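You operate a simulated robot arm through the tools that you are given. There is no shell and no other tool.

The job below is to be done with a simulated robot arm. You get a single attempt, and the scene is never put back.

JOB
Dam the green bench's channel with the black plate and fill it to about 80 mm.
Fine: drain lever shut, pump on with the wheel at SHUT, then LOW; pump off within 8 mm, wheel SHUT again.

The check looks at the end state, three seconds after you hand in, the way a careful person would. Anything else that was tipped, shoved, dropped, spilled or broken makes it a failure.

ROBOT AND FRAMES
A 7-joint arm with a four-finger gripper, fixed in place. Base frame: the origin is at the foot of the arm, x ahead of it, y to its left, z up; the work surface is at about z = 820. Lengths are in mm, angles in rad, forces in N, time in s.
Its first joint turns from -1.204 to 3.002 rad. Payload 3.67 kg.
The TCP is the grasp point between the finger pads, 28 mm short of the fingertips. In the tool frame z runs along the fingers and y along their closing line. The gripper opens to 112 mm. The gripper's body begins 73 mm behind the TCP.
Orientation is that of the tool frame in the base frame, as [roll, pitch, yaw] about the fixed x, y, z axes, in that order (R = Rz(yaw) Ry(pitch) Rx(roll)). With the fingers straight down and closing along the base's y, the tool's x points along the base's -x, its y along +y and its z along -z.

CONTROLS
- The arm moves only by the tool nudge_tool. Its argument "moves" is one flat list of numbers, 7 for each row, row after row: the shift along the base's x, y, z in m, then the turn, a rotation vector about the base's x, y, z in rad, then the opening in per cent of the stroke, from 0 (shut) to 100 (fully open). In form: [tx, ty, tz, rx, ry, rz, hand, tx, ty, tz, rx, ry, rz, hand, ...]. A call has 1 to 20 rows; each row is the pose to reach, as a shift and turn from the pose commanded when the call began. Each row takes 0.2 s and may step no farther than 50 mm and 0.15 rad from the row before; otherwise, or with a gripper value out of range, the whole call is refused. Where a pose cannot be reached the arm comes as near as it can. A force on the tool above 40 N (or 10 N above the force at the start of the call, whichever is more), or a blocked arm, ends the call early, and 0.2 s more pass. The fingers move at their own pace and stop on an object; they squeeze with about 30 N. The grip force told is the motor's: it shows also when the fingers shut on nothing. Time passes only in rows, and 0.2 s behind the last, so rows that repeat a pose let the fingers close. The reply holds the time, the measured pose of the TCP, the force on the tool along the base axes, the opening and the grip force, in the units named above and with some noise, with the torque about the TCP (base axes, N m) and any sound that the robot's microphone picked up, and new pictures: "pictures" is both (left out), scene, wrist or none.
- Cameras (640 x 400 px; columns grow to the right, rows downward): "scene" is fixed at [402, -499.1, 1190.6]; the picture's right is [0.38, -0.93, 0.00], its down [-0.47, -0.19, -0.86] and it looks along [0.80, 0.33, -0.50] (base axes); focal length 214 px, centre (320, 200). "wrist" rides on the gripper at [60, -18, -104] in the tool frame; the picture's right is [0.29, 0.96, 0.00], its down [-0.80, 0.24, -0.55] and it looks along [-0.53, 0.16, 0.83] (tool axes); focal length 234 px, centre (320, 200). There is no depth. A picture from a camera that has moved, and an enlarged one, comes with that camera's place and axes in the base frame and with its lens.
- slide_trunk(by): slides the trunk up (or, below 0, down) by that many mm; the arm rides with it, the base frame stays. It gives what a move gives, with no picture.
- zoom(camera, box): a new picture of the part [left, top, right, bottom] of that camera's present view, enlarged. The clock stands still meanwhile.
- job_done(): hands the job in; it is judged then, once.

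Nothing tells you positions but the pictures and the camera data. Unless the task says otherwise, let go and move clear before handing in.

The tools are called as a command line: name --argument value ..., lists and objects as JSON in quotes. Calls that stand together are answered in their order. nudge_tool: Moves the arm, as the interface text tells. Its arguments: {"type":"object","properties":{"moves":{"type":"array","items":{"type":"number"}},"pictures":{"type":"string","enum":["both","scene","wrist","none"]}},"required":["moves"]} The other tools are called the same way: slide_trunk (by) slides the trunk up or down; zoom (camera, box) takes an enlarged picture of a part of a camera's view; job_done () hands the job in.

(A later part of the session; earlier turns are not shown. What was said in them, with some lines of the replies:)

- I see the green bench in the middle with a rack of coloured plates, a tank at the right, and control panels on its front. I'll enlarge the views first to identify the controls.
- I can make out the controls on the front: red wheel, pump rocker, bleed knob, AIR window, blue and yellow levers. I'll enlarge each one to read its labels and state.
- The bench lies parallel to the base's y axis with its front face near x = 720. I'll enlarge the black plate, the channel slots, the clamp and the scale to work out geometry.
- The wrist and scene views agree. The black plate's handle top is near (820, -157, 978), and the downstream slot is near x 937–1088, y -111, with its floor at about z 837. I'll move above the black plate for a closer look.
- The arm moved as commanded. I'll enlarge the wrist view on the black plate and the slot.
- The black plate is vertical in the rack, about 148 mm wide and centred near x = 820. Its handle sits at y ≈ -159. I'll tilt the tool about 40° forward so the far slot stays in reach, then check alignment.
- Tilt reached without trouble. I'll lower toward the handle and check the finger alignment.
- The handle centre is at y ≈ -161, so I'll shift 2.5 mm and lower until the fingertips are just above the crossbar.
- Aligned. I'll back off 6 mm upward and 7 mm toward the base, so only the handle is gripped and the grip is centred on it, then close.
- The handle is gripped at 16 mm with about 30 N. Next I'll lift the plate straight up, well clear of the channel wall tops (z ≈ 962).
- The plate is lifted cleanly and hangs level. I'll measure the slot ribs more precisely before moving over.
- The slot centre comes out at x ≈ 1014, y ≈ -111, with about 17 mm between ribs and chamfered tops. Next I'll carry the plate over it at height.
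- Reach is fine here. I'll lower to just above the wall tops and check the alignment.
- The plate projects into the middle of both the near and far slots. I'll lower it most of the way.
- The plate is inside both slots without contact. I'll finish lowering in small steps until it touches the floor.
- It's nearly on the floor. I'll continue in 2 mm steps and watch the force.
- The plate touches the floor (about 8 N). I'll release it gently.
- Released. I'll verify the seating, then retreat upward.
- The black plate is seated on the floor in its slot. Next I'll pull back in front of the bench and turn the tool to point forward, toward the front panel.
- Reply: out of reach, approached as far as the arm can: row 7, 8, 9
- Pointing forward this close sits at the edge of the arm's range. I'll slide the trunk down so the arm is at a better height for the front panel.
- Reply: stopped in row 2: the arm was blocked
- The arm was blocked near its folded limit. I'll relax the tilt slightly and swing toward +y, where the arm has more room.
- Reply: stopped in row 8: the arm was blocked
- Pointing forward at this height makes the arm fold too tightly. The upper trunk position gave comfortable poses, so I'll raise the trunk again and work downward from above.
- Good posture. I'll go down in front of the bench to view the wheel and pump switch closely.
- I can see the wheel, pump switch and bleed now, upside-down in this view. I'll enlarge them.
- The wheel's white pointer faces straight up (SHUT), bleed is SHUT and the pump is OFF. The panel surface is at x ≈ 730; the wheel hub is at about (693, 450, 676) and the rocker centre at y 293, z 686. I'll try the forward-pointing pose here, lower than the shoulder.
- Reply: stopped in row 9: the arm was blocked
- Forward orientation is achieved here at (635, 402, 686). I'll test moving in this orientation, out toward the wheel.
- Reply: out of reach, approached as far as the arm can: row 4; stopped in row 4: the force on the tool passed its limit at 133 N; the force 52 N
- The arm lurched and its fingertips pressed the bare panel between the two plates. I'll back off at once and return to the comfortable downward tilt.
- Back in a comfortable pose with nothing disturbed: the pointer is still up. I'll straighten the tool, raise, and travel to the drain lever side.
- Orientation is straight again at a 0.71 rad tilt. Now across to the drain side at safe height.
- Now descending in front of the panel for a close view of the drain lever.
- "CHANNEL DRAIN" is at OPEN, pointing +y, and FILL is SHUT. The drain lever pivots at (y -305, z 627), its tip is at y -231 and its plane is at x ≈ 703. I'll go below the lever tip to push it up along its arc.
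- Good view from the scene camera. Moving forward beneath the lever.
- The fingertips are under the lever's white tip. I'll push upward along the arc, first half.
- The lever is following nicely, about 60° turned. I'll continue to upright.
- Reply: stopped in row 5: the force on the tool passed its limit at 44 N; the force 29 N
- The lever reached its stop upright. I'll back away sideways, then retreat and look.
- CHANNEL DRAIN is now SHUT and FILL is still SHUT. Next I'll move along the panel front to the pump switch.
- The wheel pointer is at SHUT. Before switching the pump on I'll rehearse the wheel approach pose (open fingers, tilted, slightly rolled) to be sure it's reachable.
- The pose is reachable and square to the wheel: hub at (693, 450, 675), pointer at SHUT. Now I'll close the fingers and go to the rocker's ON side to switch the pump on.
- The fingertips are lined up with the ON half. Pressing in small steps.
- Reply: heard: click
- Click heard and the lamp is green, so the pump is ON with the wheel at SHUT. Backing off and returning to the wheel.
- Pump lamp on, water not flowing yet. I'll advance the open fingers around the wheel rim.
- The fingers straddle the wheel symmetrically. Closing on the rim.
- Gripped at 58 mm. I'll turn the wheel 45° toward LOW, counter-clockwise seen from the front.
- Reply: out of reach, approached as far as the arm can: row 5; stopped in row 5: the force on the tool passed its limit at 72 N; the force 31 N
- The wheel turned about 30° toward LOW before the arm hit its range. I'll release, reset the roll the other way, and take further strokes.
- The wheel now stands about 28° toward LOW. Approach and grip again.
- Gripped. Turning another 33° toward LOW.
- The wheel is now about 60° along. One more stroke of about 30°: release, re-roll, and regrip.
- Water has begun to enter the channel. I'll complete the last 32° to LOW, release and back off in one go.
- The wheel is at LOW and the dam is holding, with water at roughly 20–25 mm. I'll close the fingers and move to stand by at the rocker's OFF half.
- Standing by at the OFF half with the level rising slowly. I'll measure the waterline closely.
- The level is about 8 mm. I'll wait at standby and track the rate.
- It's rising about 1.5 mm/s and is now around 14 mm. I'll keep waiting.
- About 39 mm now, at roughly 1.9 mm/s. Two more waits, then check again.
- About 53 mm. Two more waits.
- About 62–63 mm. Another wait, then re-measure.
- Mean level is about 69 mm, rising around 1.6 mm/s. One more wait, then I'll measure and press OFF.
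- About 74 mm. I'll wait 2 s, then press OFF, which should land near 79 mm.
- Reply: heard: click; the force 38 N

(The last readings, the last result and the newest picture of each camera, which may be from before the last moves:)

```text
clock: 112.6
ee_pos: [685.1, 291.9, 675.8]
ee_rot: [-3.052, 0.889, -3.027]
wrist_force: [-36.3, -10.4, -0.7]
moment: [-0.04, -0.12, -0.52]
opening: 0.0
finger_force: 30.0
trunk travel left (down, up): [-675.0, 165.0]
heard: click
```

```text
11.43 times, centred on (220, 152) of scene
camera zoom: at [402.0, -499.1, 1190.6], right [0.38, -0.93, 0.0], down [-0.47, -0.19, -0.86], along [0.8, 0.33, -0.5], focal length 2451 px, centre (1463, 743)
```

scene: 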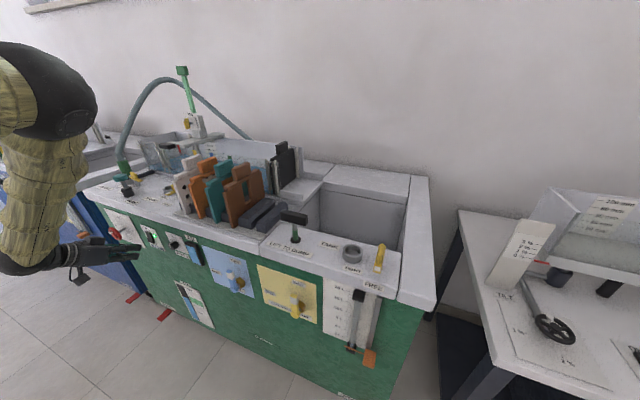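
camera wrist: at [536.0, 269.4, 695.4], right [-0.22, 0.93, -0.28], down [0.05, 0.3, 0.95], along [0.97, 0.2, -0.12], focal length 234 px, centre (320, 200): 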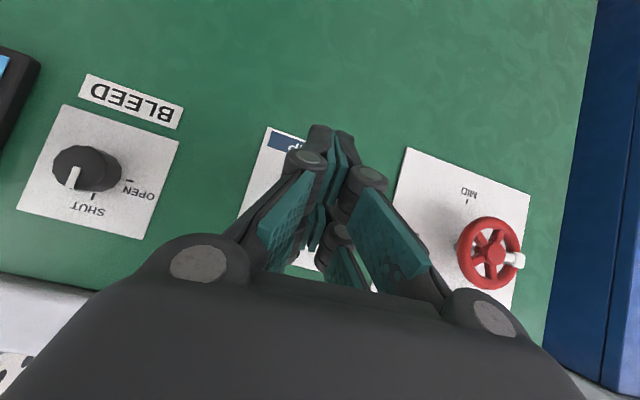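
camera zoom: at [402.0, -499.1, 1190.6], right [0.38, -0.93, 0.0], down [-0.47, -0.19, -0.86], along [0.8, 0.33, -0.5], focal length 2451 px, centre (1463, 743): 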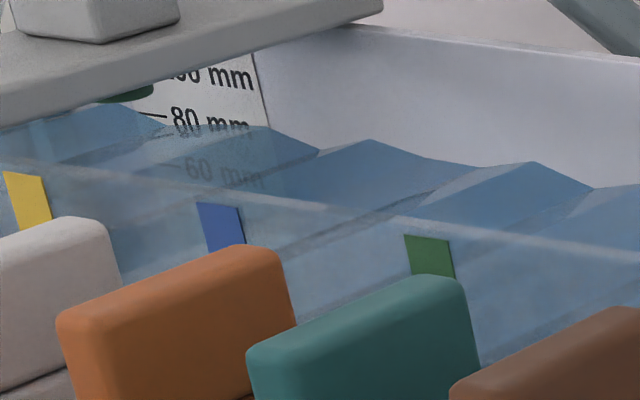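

Click heard, lamp out, mean level about 78 mm. Now back to the wheel to turn it to SHUT: first approach with open fingers.

nudge_tool --moves '[-0.02, 0, 0, 0, 0, 0, 0, -0.038, 0, 0.01, 0, 0, 0, 0, -0.038, 0.04, 0.02, 0, 0, 0, 20, -0.038, 0.08, 0.03, 0, 0, 0, 50, -0.038, 0.12, 0.033, 0, 0, 0, 70, -0.038, 0.1575, 0.033, 0, 0, 0, 70, -0.038, 0.1575, 0.033, 0, 0, 0, 70]' --pictures "wrist"

zoom --camera "wrist" --box '[200, 60, 460, 260]'

zoom --camera "scene" --box '[195, 135, 245, 170]'

```text
clock: 114.2
ee_pos: [653.2, 450.1, 709.7]
ee_rot: [-3.05, 0.891, -3.027]
wrist_force: [-0.2, 0.6, 0.0]
moment: [-0.01, 0.0, 0.01]
opening: 78.2
finger_force: 0.1
trunk travel left (down, up): [-675.0, 165.0]
camera wrist: at [535.5, 426.7, 729.5], right [-0.22, 0.93, -0.28], down [0.05, 0.3, 0.95], along [0.97, 0.2, -0.12], focal length 234 px, centre (320, 200)
```

wrist: 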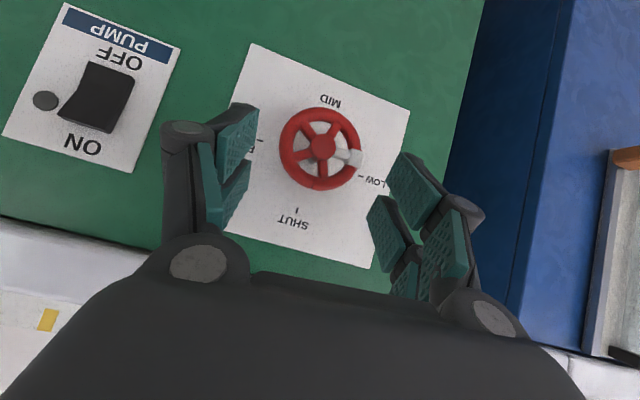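

```text
2.00 times, centred on (330, 160) of wrist
camera zoom: at [535.5, 426.7, 729.5], right [-0.22, 0.93, -0.28], down [0.05, 0.3, 0.95], along [0.97, 0.2, -0.12], focal length 468 px, centre (300, 280)
```

zoom: 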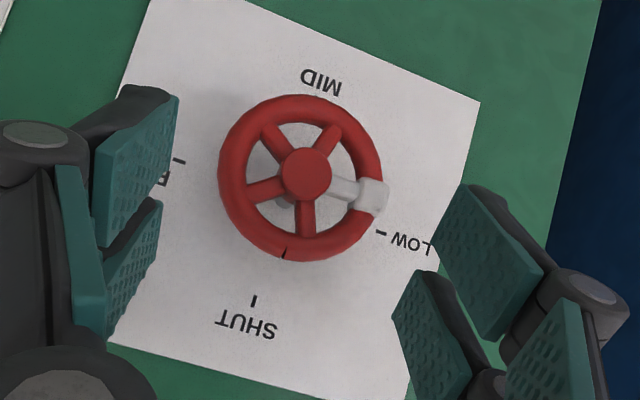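

```text
11.43 times, centred on (220, 152) of scene
camera zoom: at [402.0, -499.1, 1190.6], right [0.38, -0.93, 0.0], down [-0.47, -0.19, -0.86], along [0.8, 0.33, -0.5], focal length 2451 px, centre (1463, 743)
```

zoom: 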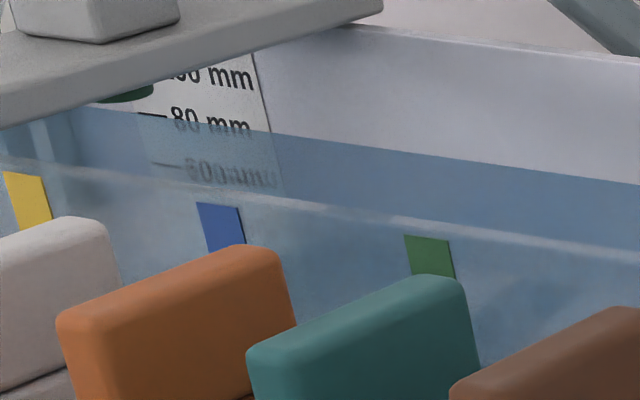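

The water has settled flat at almost exactly the 80 mm mark (about 79.5 mm). Now I'll grip the wheel and turn it back toward SHUT.

nudge_tool --moves '[0.0117, 0, -0.0094, 0, 0, 0, 70, 0.0234, 0, -0.0188, 0, 0, 0, 70, 0.0351, 0, -0.0282, 0, 0, 0, 70, 0.0351, 0, -0.0282, 0, 0, 0, 70, 0.0351, 0, -0.0282, 0, 0, 0, 55, 0.0351, 0, -0.0282, 0, 0, 0, 45, 0.0351, 0, -0.0282, 0, 0, 0, 30, 0.0351, 0, -0.0282, 0, 0, 0, 30]' --pictures "wrist"

```text
clock: 116.0
ee_pos: [687.1, 449.6, 680.4]
ee_rot: [-3.051, 0.892, -3.028]
wrist_force: [-1.3, -2.3, -1.2]
moment: [-0.03, -0.08, 0.22]
opening: 58.5
finger_force: 45.1
trunk travel left (down, up): [-675.0, 165.0]
camera wrist: at [570.0, 427.1, 700.6], right [-0.22, 0.93, -0.28], down [0.05, 0.3, 0.95], along [0.97, 0.2, -0.12], focal length 234 px, centre (320, 200)
```

wrist: 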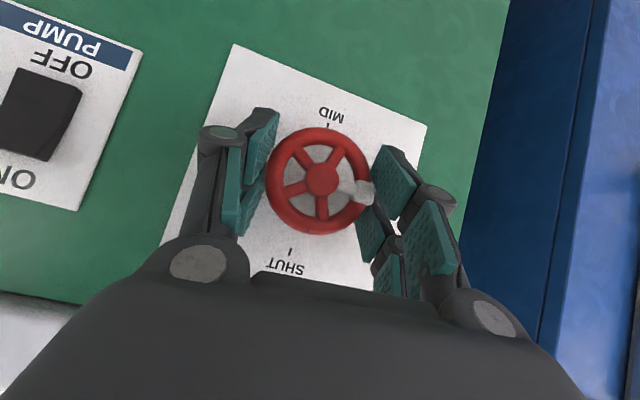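

Gripped. Turning 33° toward SHUT.

nudge_tool --moves '[0, -0.0007, -0.0001, 0.145, 0, 0, 30, 0, -0.0014, -0.0002, 0.29, 0, 0, 30, 0, -0.0021, -0.0004, 0.435, 0, 0, 30, 0, -0.0028, -0.0006, 0.58, 0, 0, 30]' --pictures "wrist"

zoom --camera "wrist" --box '[200, 60, 460, 260]'

```text
clock: 117.0
ee_pos: [687.5, 447.1, 679.5]
ee_rot: [2.38, 0.763, 2.609]
wrist_force: [-0.2, -5.3, -5.5]
moment: [-0.04, -0.71, 0.42]
opening: 58.4
finger_force: 44.8
trunk travel left (down, up): [-675.0, 165.0]
camera wrist: at [570.1, 417.0, 684.3], right [-0.22, 0.93, 0.28], down [0.05, -0.28, 0.96], along [0.97, 0.23, 0.01], focal length 234 px, centre (320, 200)
```

wrist: 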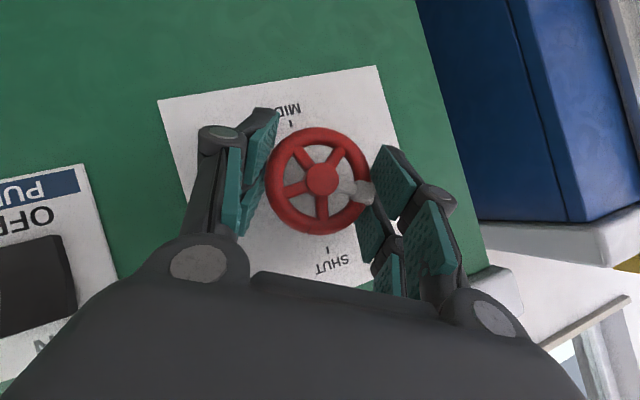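

```text
2.00 times, centred on (330, 160) of wrist
camera zoom: at [570.1, 417.0, 684.3], right [-0.22, 0.93, 0.28], down [0.05, -0.28, 0.96], along [0.97, 0.23, 0.01], focal length 468 px, centre (300, 280)
```

zoom: 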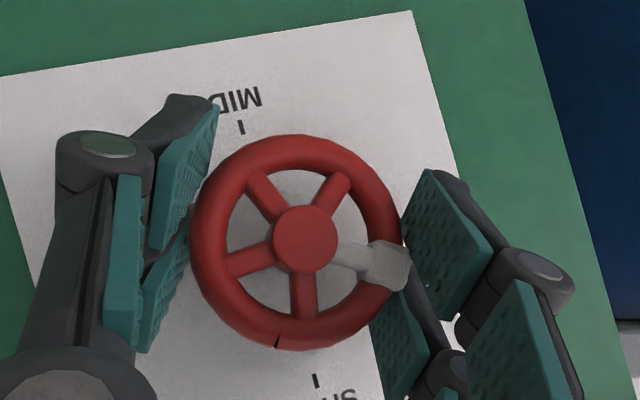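

Wheel at about 58°. Release, re-roll and regrip for the second stroke.

nudge_tool --moves '[0, 0, 0, 0, 0, 0, 55, 0, 0, 0, 0, 0, 0, 70, -0.018, -0.007, 0.012, 0, 0, 0, 70, -0.035, -0.0137, 0.0245, 0, 0, 0, 70, -0.035, -0.0095, 0.0256, -0.145, 0, 0, 70, -0.035, -0.0054, 0.0267, -0.29, 0, 0, 70, -0.035, -0.0013, 0.0278, -0.435, 0, 0, 70, -0.035, 0.0028, 0.029, -0.58, 0, 0, 70, -0.035, 0.0028, 0.029, -0.58, 0, 0, 70, -0.0233, 0.0028, 0.0196, -0.58, 0, 0, 70, -0.0117, 0.0028, 0.0102, -0.58, 0, 0, 70, 0, 0.0028, 0.0007, -0.58, 0, 0, 70, 0, 0.0028, 0.0007, -0.58, 0, 0, 70, 0, 0.0028, 0.0007, -0.58, 0, 0, 55, 0, 0.0028, 0.0007, -0.58, 0, 0, 45, 0, 0.0028, 0.0007, -0.58, 0, 0, 30, 0, 0.0028, 0.0007, -0.58, 0, 0, 30]' --pictures "wrist"

nudge_tool --moves '[0, -0.0007, -0.0001, 0.145, 0, 0, 30, 0, -0.0014, -0.0002, 0.29, 0, 0, 30, 0, -0.0021, -0.0004, 0.435, 0, 0, 30, 0, -0.0028, -0.0006, 0.58, 0, 0, 30]' --pictures "wrist"

zoom --camera "wrist" --box '[200, 60, 460, 260]'

zoom --camera "scene" --box '[195, 135, 245, 170]'

```text
clock: 120.6
ee_pos: [687.5, 449.4, 681.3]
ee_rot: [-3.051, 0.891, -3.026]
wrist_force: [-1.3, -0.5, -1.0]
moment: [0.0, -0.11, -0.65]
opening: 58.1
finger_force: 45.4
trunk travel left (down, up): [-675.0, 165.0]
camera wrist: at [569.3, 427.1, 700.5], right [-0.22, 0.93, -0.28], down [0.05, 0.3, 0.95], along [0.97, 0.2, -0.12], focal length 234 px, centre (320, 200)
```

wrist: 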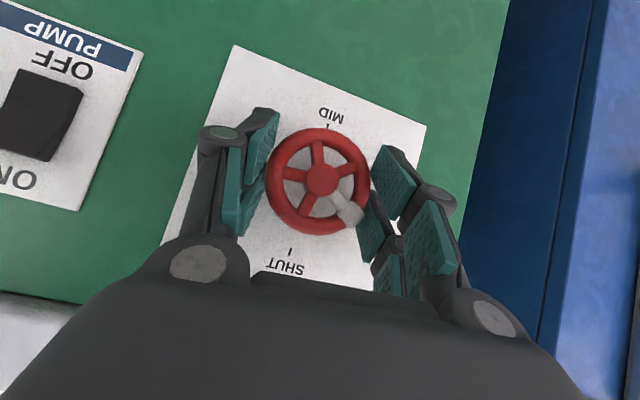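

```text
clock: 121.6
ee_pos: [686.2, 446.8, 680.2]
ee_rot: [2.377, 0.76, 2.609]
wrist_force: [-5.0, -6.9, -7.8]
moment: [-0.03, -0.3, -0.2]
opening: 58.4
finger_force: 44.6
trunk travel left (down, up): [-675.0, 165.0]
camera wrist: at [569.4, 417.0, 684.3], right [-0.22, 0.93, 0.28], down [0.06, -0.28, 0.96], along [0.97, 0.23, 0.01], focal length 234 px, centre (320, 200)
```

wrist: 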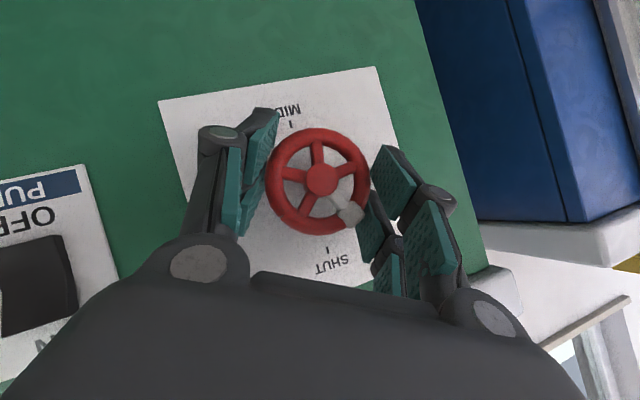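

```text
2.00 times, centred on (330, 160) of wrist
camera zoom: at [569.4, 417.0, 684.3], right [-0.22, 0.93, 0.28], down [0.06, -0.28, 0.96], along [0.97, 0.23, 0.01], focal length 468 px, centre (300, 280)
```

zoom: 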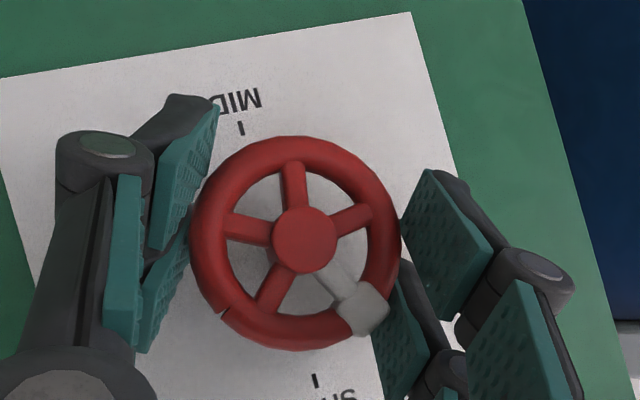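

```text
11.43 times, centred on (220, 152) of scene
camera zoom: at [402.0, -499.1, 1190.6], right [0.38, -0.93, 0.0], down [-0.47, -0.19, -0.86], along [0.8, 0.33, -0.5], focal length 2451 px, centre (1463, 743)
```

zoom: 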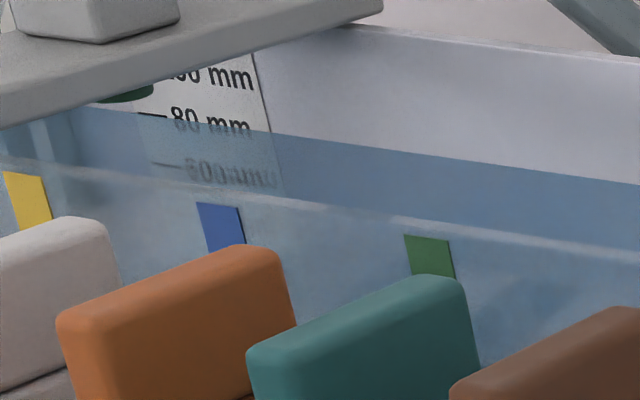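

Level steady, wheel at about 26°. Third regrip, and the final stroke to SHUT.

nudge_tool --moves '[0, 0, 0, 0, 0, 0, 55, 0, 0, 0, 0, 0, 0, 70, -0.018, -0.007, 0.012, 0, 0, 0, 70, -0.035, -0.0137, 0.0245, 0, 0, 0, 70, -0.035, -0.0095, 0.0256, -0.145, 0, 0, 70, -0.035, -0.0054, 0.0267, -0.29, 0, 0, 70, -0.035, -0.0013, 0.0278, -0.435, 0, 0, 70, -0.035, 0.0028, 0.029, -0.58, 0, 0, 70, -0.035, 0.0028, 0.029, -0.58, 0, 0, 70, -0.0233, 0.0028, 0.0196, -0.58, 0, 0, 70, -0.0117, 0.0028, 0.0102, -0.58, 0, 0, 70, 0, 0.0028, 0.0007, -0.58, 0, 0, 70, 0, 0.0028, 0.0007, -0.58, 0, 0, 70, 0, 0.0028, 0.0007, -0.58, 0, 0, 55, 0, 0.0028, 0.0007, -0.58, 0, 0, 45, 0, 0.0028, 0.0007, -0.58, 0, 0, 30, 0, 0.0028, 0.0007, -0.58, 0, 0, 30]' --pictures "none"

nudge_tool --moves '[0, -0.0007, -0.0001, 0.14, 0, 0, 30, 0, -0.0014, -0.0002, 0.28, 0, 0, 30, 0, -0.0019, -0.0003, 0.38, 0, 0, 30, 0, -0.0023, -0.0005, 0.46, 0, 0, 30]' --pictures "wrist"

zoom --camera "wrist" --box '[200, 60, 460, 260]'

```text
clock: 125.2
ee_pos: [688.2, 450.8, 680.4]
ee_rot: [-3.051, 0.892, -3.026]
wrist_force: [-1.8, -2.8, -1.0]
moment: [0.0, 0.06, -0.2]
opening: 58.3
finger_force: 45.0
trunk travel left (down, up): [-675.0, 165.0]
```

```text
clock: 126.2
ee_pos: [687.5, 448.5, 678.9]
ee_rot: [2.531, 0.817, 2.719]
wrist_force: [5.5, 1.1, -6.6]
moment: [-0.01, -0.36, 0.25]
opening: 58.2
finger_force: 44.7
trunk travel left (down, up): [-675.0, 165.0]
camera wrist: at [569.9, 418.4, 687.8], right [-0.22, 0.96, 0.17], down [0.06, -0.16, 0.99], along [0.97, 0.23, -0.02], focal length 234 px, centre (320, 200)
```

wrist: 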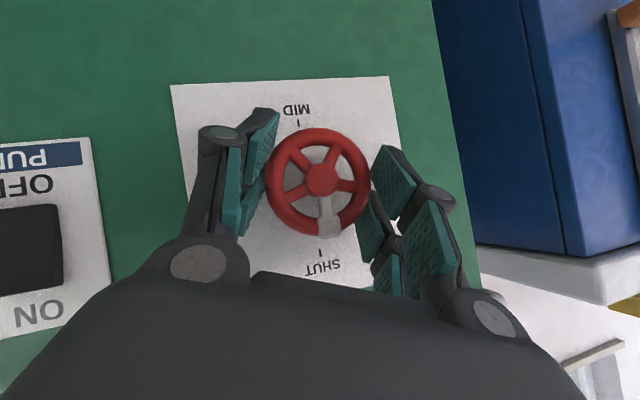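

```text
2.00 times, centred on (330, 160) of wrist
camera zoom: at [569.9, 418.4, 687.8], right [-0.22, 0.96, 0.17], down [0.06, -0.16, 0.99], along [0.97, 0.23, -0.02], focal length 468 px, centre (300, 280)
```

zoom: 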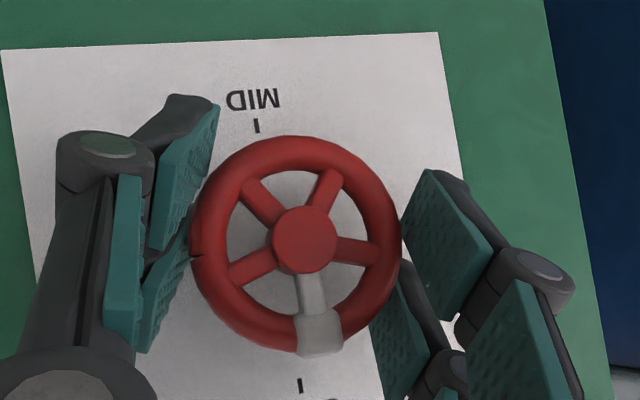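

The pointer now lines up with the SHUT mark. A tiny extra turn to make sure it's fully shut, then release and back away.

nudge_tool --moves '[0, -0.0001, 0, 0.025, 0, 0, 30, 0, -0.0002, 0, 0.045, 0, 0, 30, 0, -0.0002, 0, 0.045, 0, 0, 30]' --pictures "wrist"

zoom --camera "wrist" --box '[200, 60, 460, 260]'

```text
clock: 127.0
ee_pos: [686.7, 447.3, 679.5]
ee_rot: [2.472, 0.798, 2.676]
wrist_force: [4.4, 1.2, 0.4]
moment: [-1.44, 0.41, -0.09]
opening: 58.3
finger_force: 44.9
trunk travel left (down, up): [-675.0, 165.0]
camera wrist: at [569.9, 417.8, 686.8], right [-0.22, 0.95, 0.21], down [0.05, -0.2, 0.98], along [0.97, 0.23, -0.01], focal length 234 px, centre (320, 200)
```

wrist: 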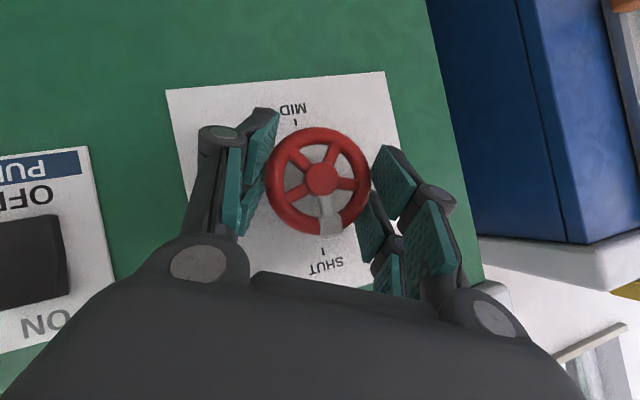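

```text
2.00 times, centred on (330, 160) of wrist
camera zoom: at [569.9, 417.8, 686.8], right [-0.22, 0.95, 0.21], down [0.05, -0.2, 0.98], along [0.97, 0.23, -0.01], focal length 468 px, centre (300, 280)
```

zoom: 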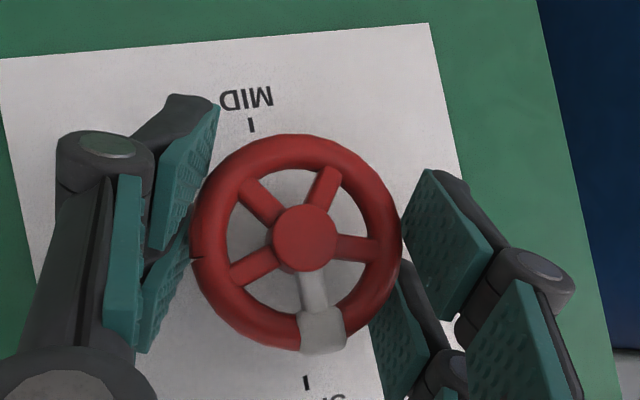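

A 1.4 N m reaction says the wheel is firmly on its SHUT stop. I'll release and back away.

nudge_tool --moves '[0, 0.0001, 0, -0.03, 0, 0, 45, 0, 0.0001, 0, -0.03, 0, 0, 60, 0, 0.0001, 0, -0.03, 0, 0, 72, -0.015, -0.0048, 0.011, -0.03, 0, 0, 72, -0.031, -0.0096, 0.0226, -0.03, 0, 0, 72, -0.047, -0.0145, 0.034, -0.03, 0, 0, 72, -0.075, -0.02, 0.05, -0.03, 0, 0, 70, -0.085, -0.03, 0.08, -0.03, 0, 0, 60]' --pictures "both"

zoom --camera "wrist" --box '[0, 40, 460, 260]'

zoom --camera "scene" --box '[90, 195, 190, 265]'

zoom --camera "scene" --box '[195, 135, 245, 170]'

zoom --camera "scene" --box '[180, 120, 340, 220]'

```text
clock: 128.8
ee_pos: [602.8, 416.3, 760.6]
ee_rot: [2.51, 0.813, 2.704]
wrist_force: [0.3, 0.1, 0.0]
moment: [-0.05, 0.0, 0.0]
opening: 67.4
finger_force: 0.1
trunk travel left (down, up): [-675.0, 165.0]
camera wrist: at [484.8, 387.0, 768.0], right [-0.22, 0.96, 0.18], down [0.05, -0.17, 0.98], along [0.97, 0.23, -0.01], focal length 234 px, centre (320, 200)
```

scene: 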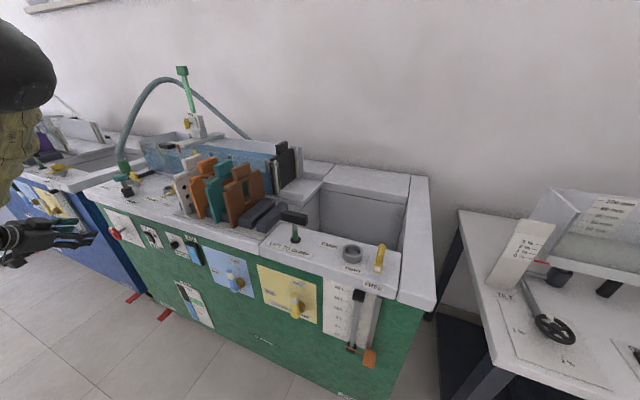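
wrist: 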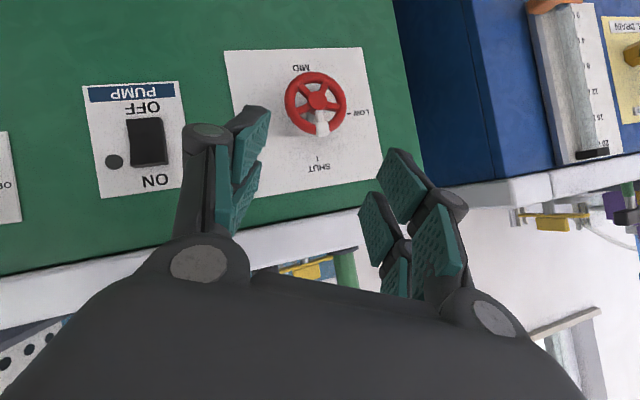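

```text
1.39 times, centred on (230, 150) of wrist
camera zoom: at [484.8, 387.0, 768.0], right [-0.22, 0.96, 0.18], down [0.05, -0.17, 0.98], along [0.97, 0.23, -0.01], focal length 326 px, centre (445, 270)
```

zoom: 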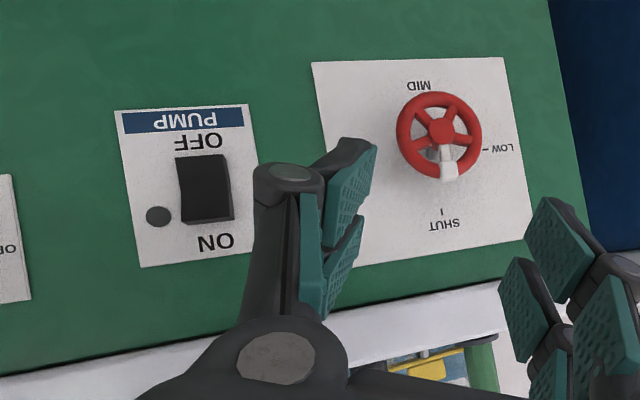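

```text
5.71 times, centred on (140, 230) of scene
camera zoom: at [402.0, -499.1, 1190.6], right [0.38, -0.93, 0.0], down [-0.47, -0.19, -0.86], along [0.8, 0.33, -0.5], focal length 1226 px, centre (1349, 29)
```

zoom: 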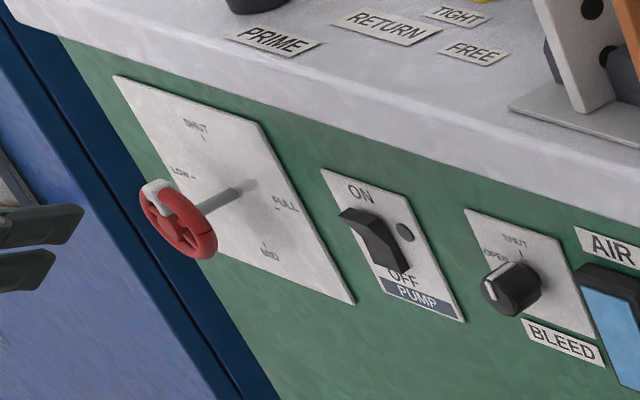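

```text
11.43 times, centred on (220, 152) of scene
camera zoom: at [402.0, -499.1, 1190.6], right [0.38, -0.93, 0.0], down [-0.47, -0.19, -0.86], along [0.8, 0.33, -0.5], focal length 2451 px, centre (1463, 743)
```

zoom: 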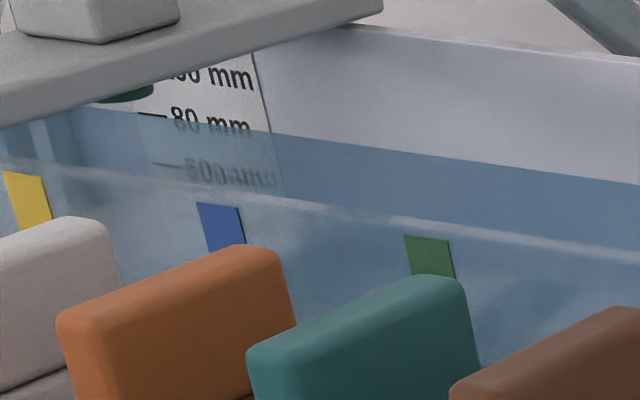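

```text
4.00 times, centred on (260, 170) of scene
camera zoom: at [402.0, -499.1, 1190.6], right [0.38, -0.93, 0.0], down [-0.47, -0.19, -0.86], along [0.8, 0.33, -0.5], focal length 858 px, centre (560, 320)
```

zoom: 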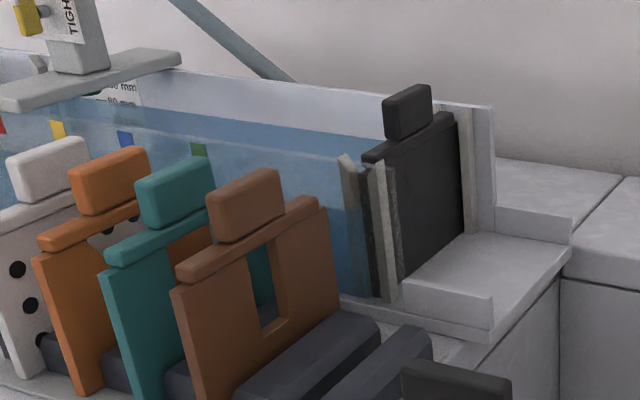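

Everything reads right: the pump is OFF with its lamp out, the wheel is SHUT, the level is steady near 80 mm and the dam is holding. A last look at the drain and fill levers and the rest of the bench.

zoom --camera "scene" --box '[200, 230, 400, 355]'

zoom --camera "scene" --box '[80, 50, 280, 215]'

```text
3.20 times, centred on (300, 292) of scene
camera zoom: at [402.0, -499.1, 1190.6], right [0.38, -0.93, 0.0], down [-0.47, -0.19, -0.86], along [0.8, 0.33, -0.5], focal length 686 px, centre (384, -96)
```

zoom: 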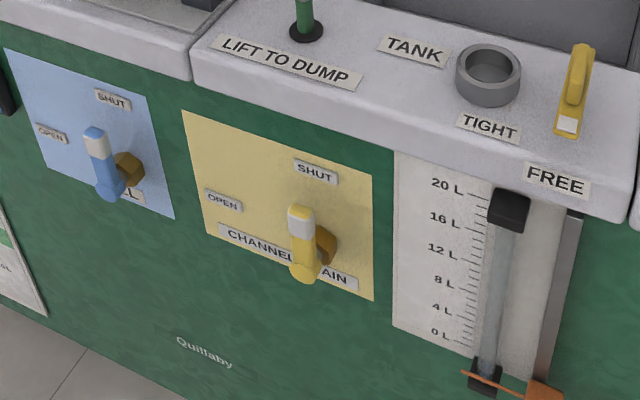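

```text
2.42 times, centred on (180, 132) of scene
camera zoom: at [402.0, -499.1, 1190.6], right [0.38, -0.93, 0.0], down [-0.47, -0.19, -0.86], along [0.8, 0.33, -0.5], focal length 520 px, centre (659, 364)
```

zoom: 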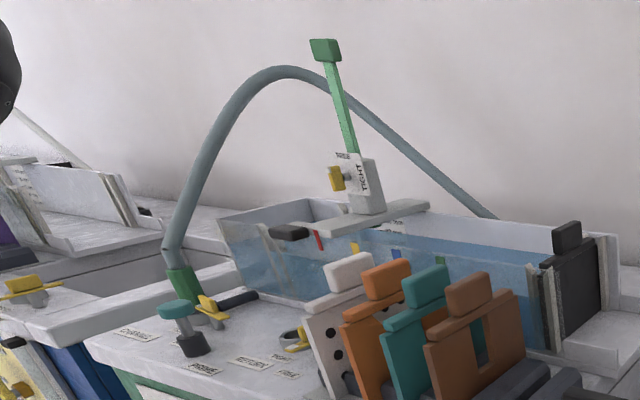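

The channel is dammed with the black plate and the water stands at about 80 mm. The drain is SHUT, the pump is off, the wheel is SHUT, and the arm is clear of the bench. Handing in.

job_done

```text
The job is handed in.
```

The green bench's channel is dammed with the black plate and filled to about 80 mm. I've handed the job in, but no verdict came back.

- **Dam:** the black plate stands on the channel floor in the slot at the tank end. The tank side still looked dry in the last pictures.
- **Level:** after the pump stopped, the water settled at about 79.5 mm by the scale. It stayed there through the last check.
- **Controls:** I shut the channel drain first, then switched the pump on with the wheel at SHUT and turned the wheel to LOW. I switched the pump off at about 78 mm, and it clicked and its lamp went out. The wheel is back against its SHUT stop.

**Contact with the panel:** while finding a reachable pose, the arm lurched and its fingertips pressed the bare green panel between the pump switch and the wheel. The force peaked at 133 N. I saw no damage, and the wheel pointer was still at SHUT afterwards.

The arm has let go and is clear, in front of the bench.
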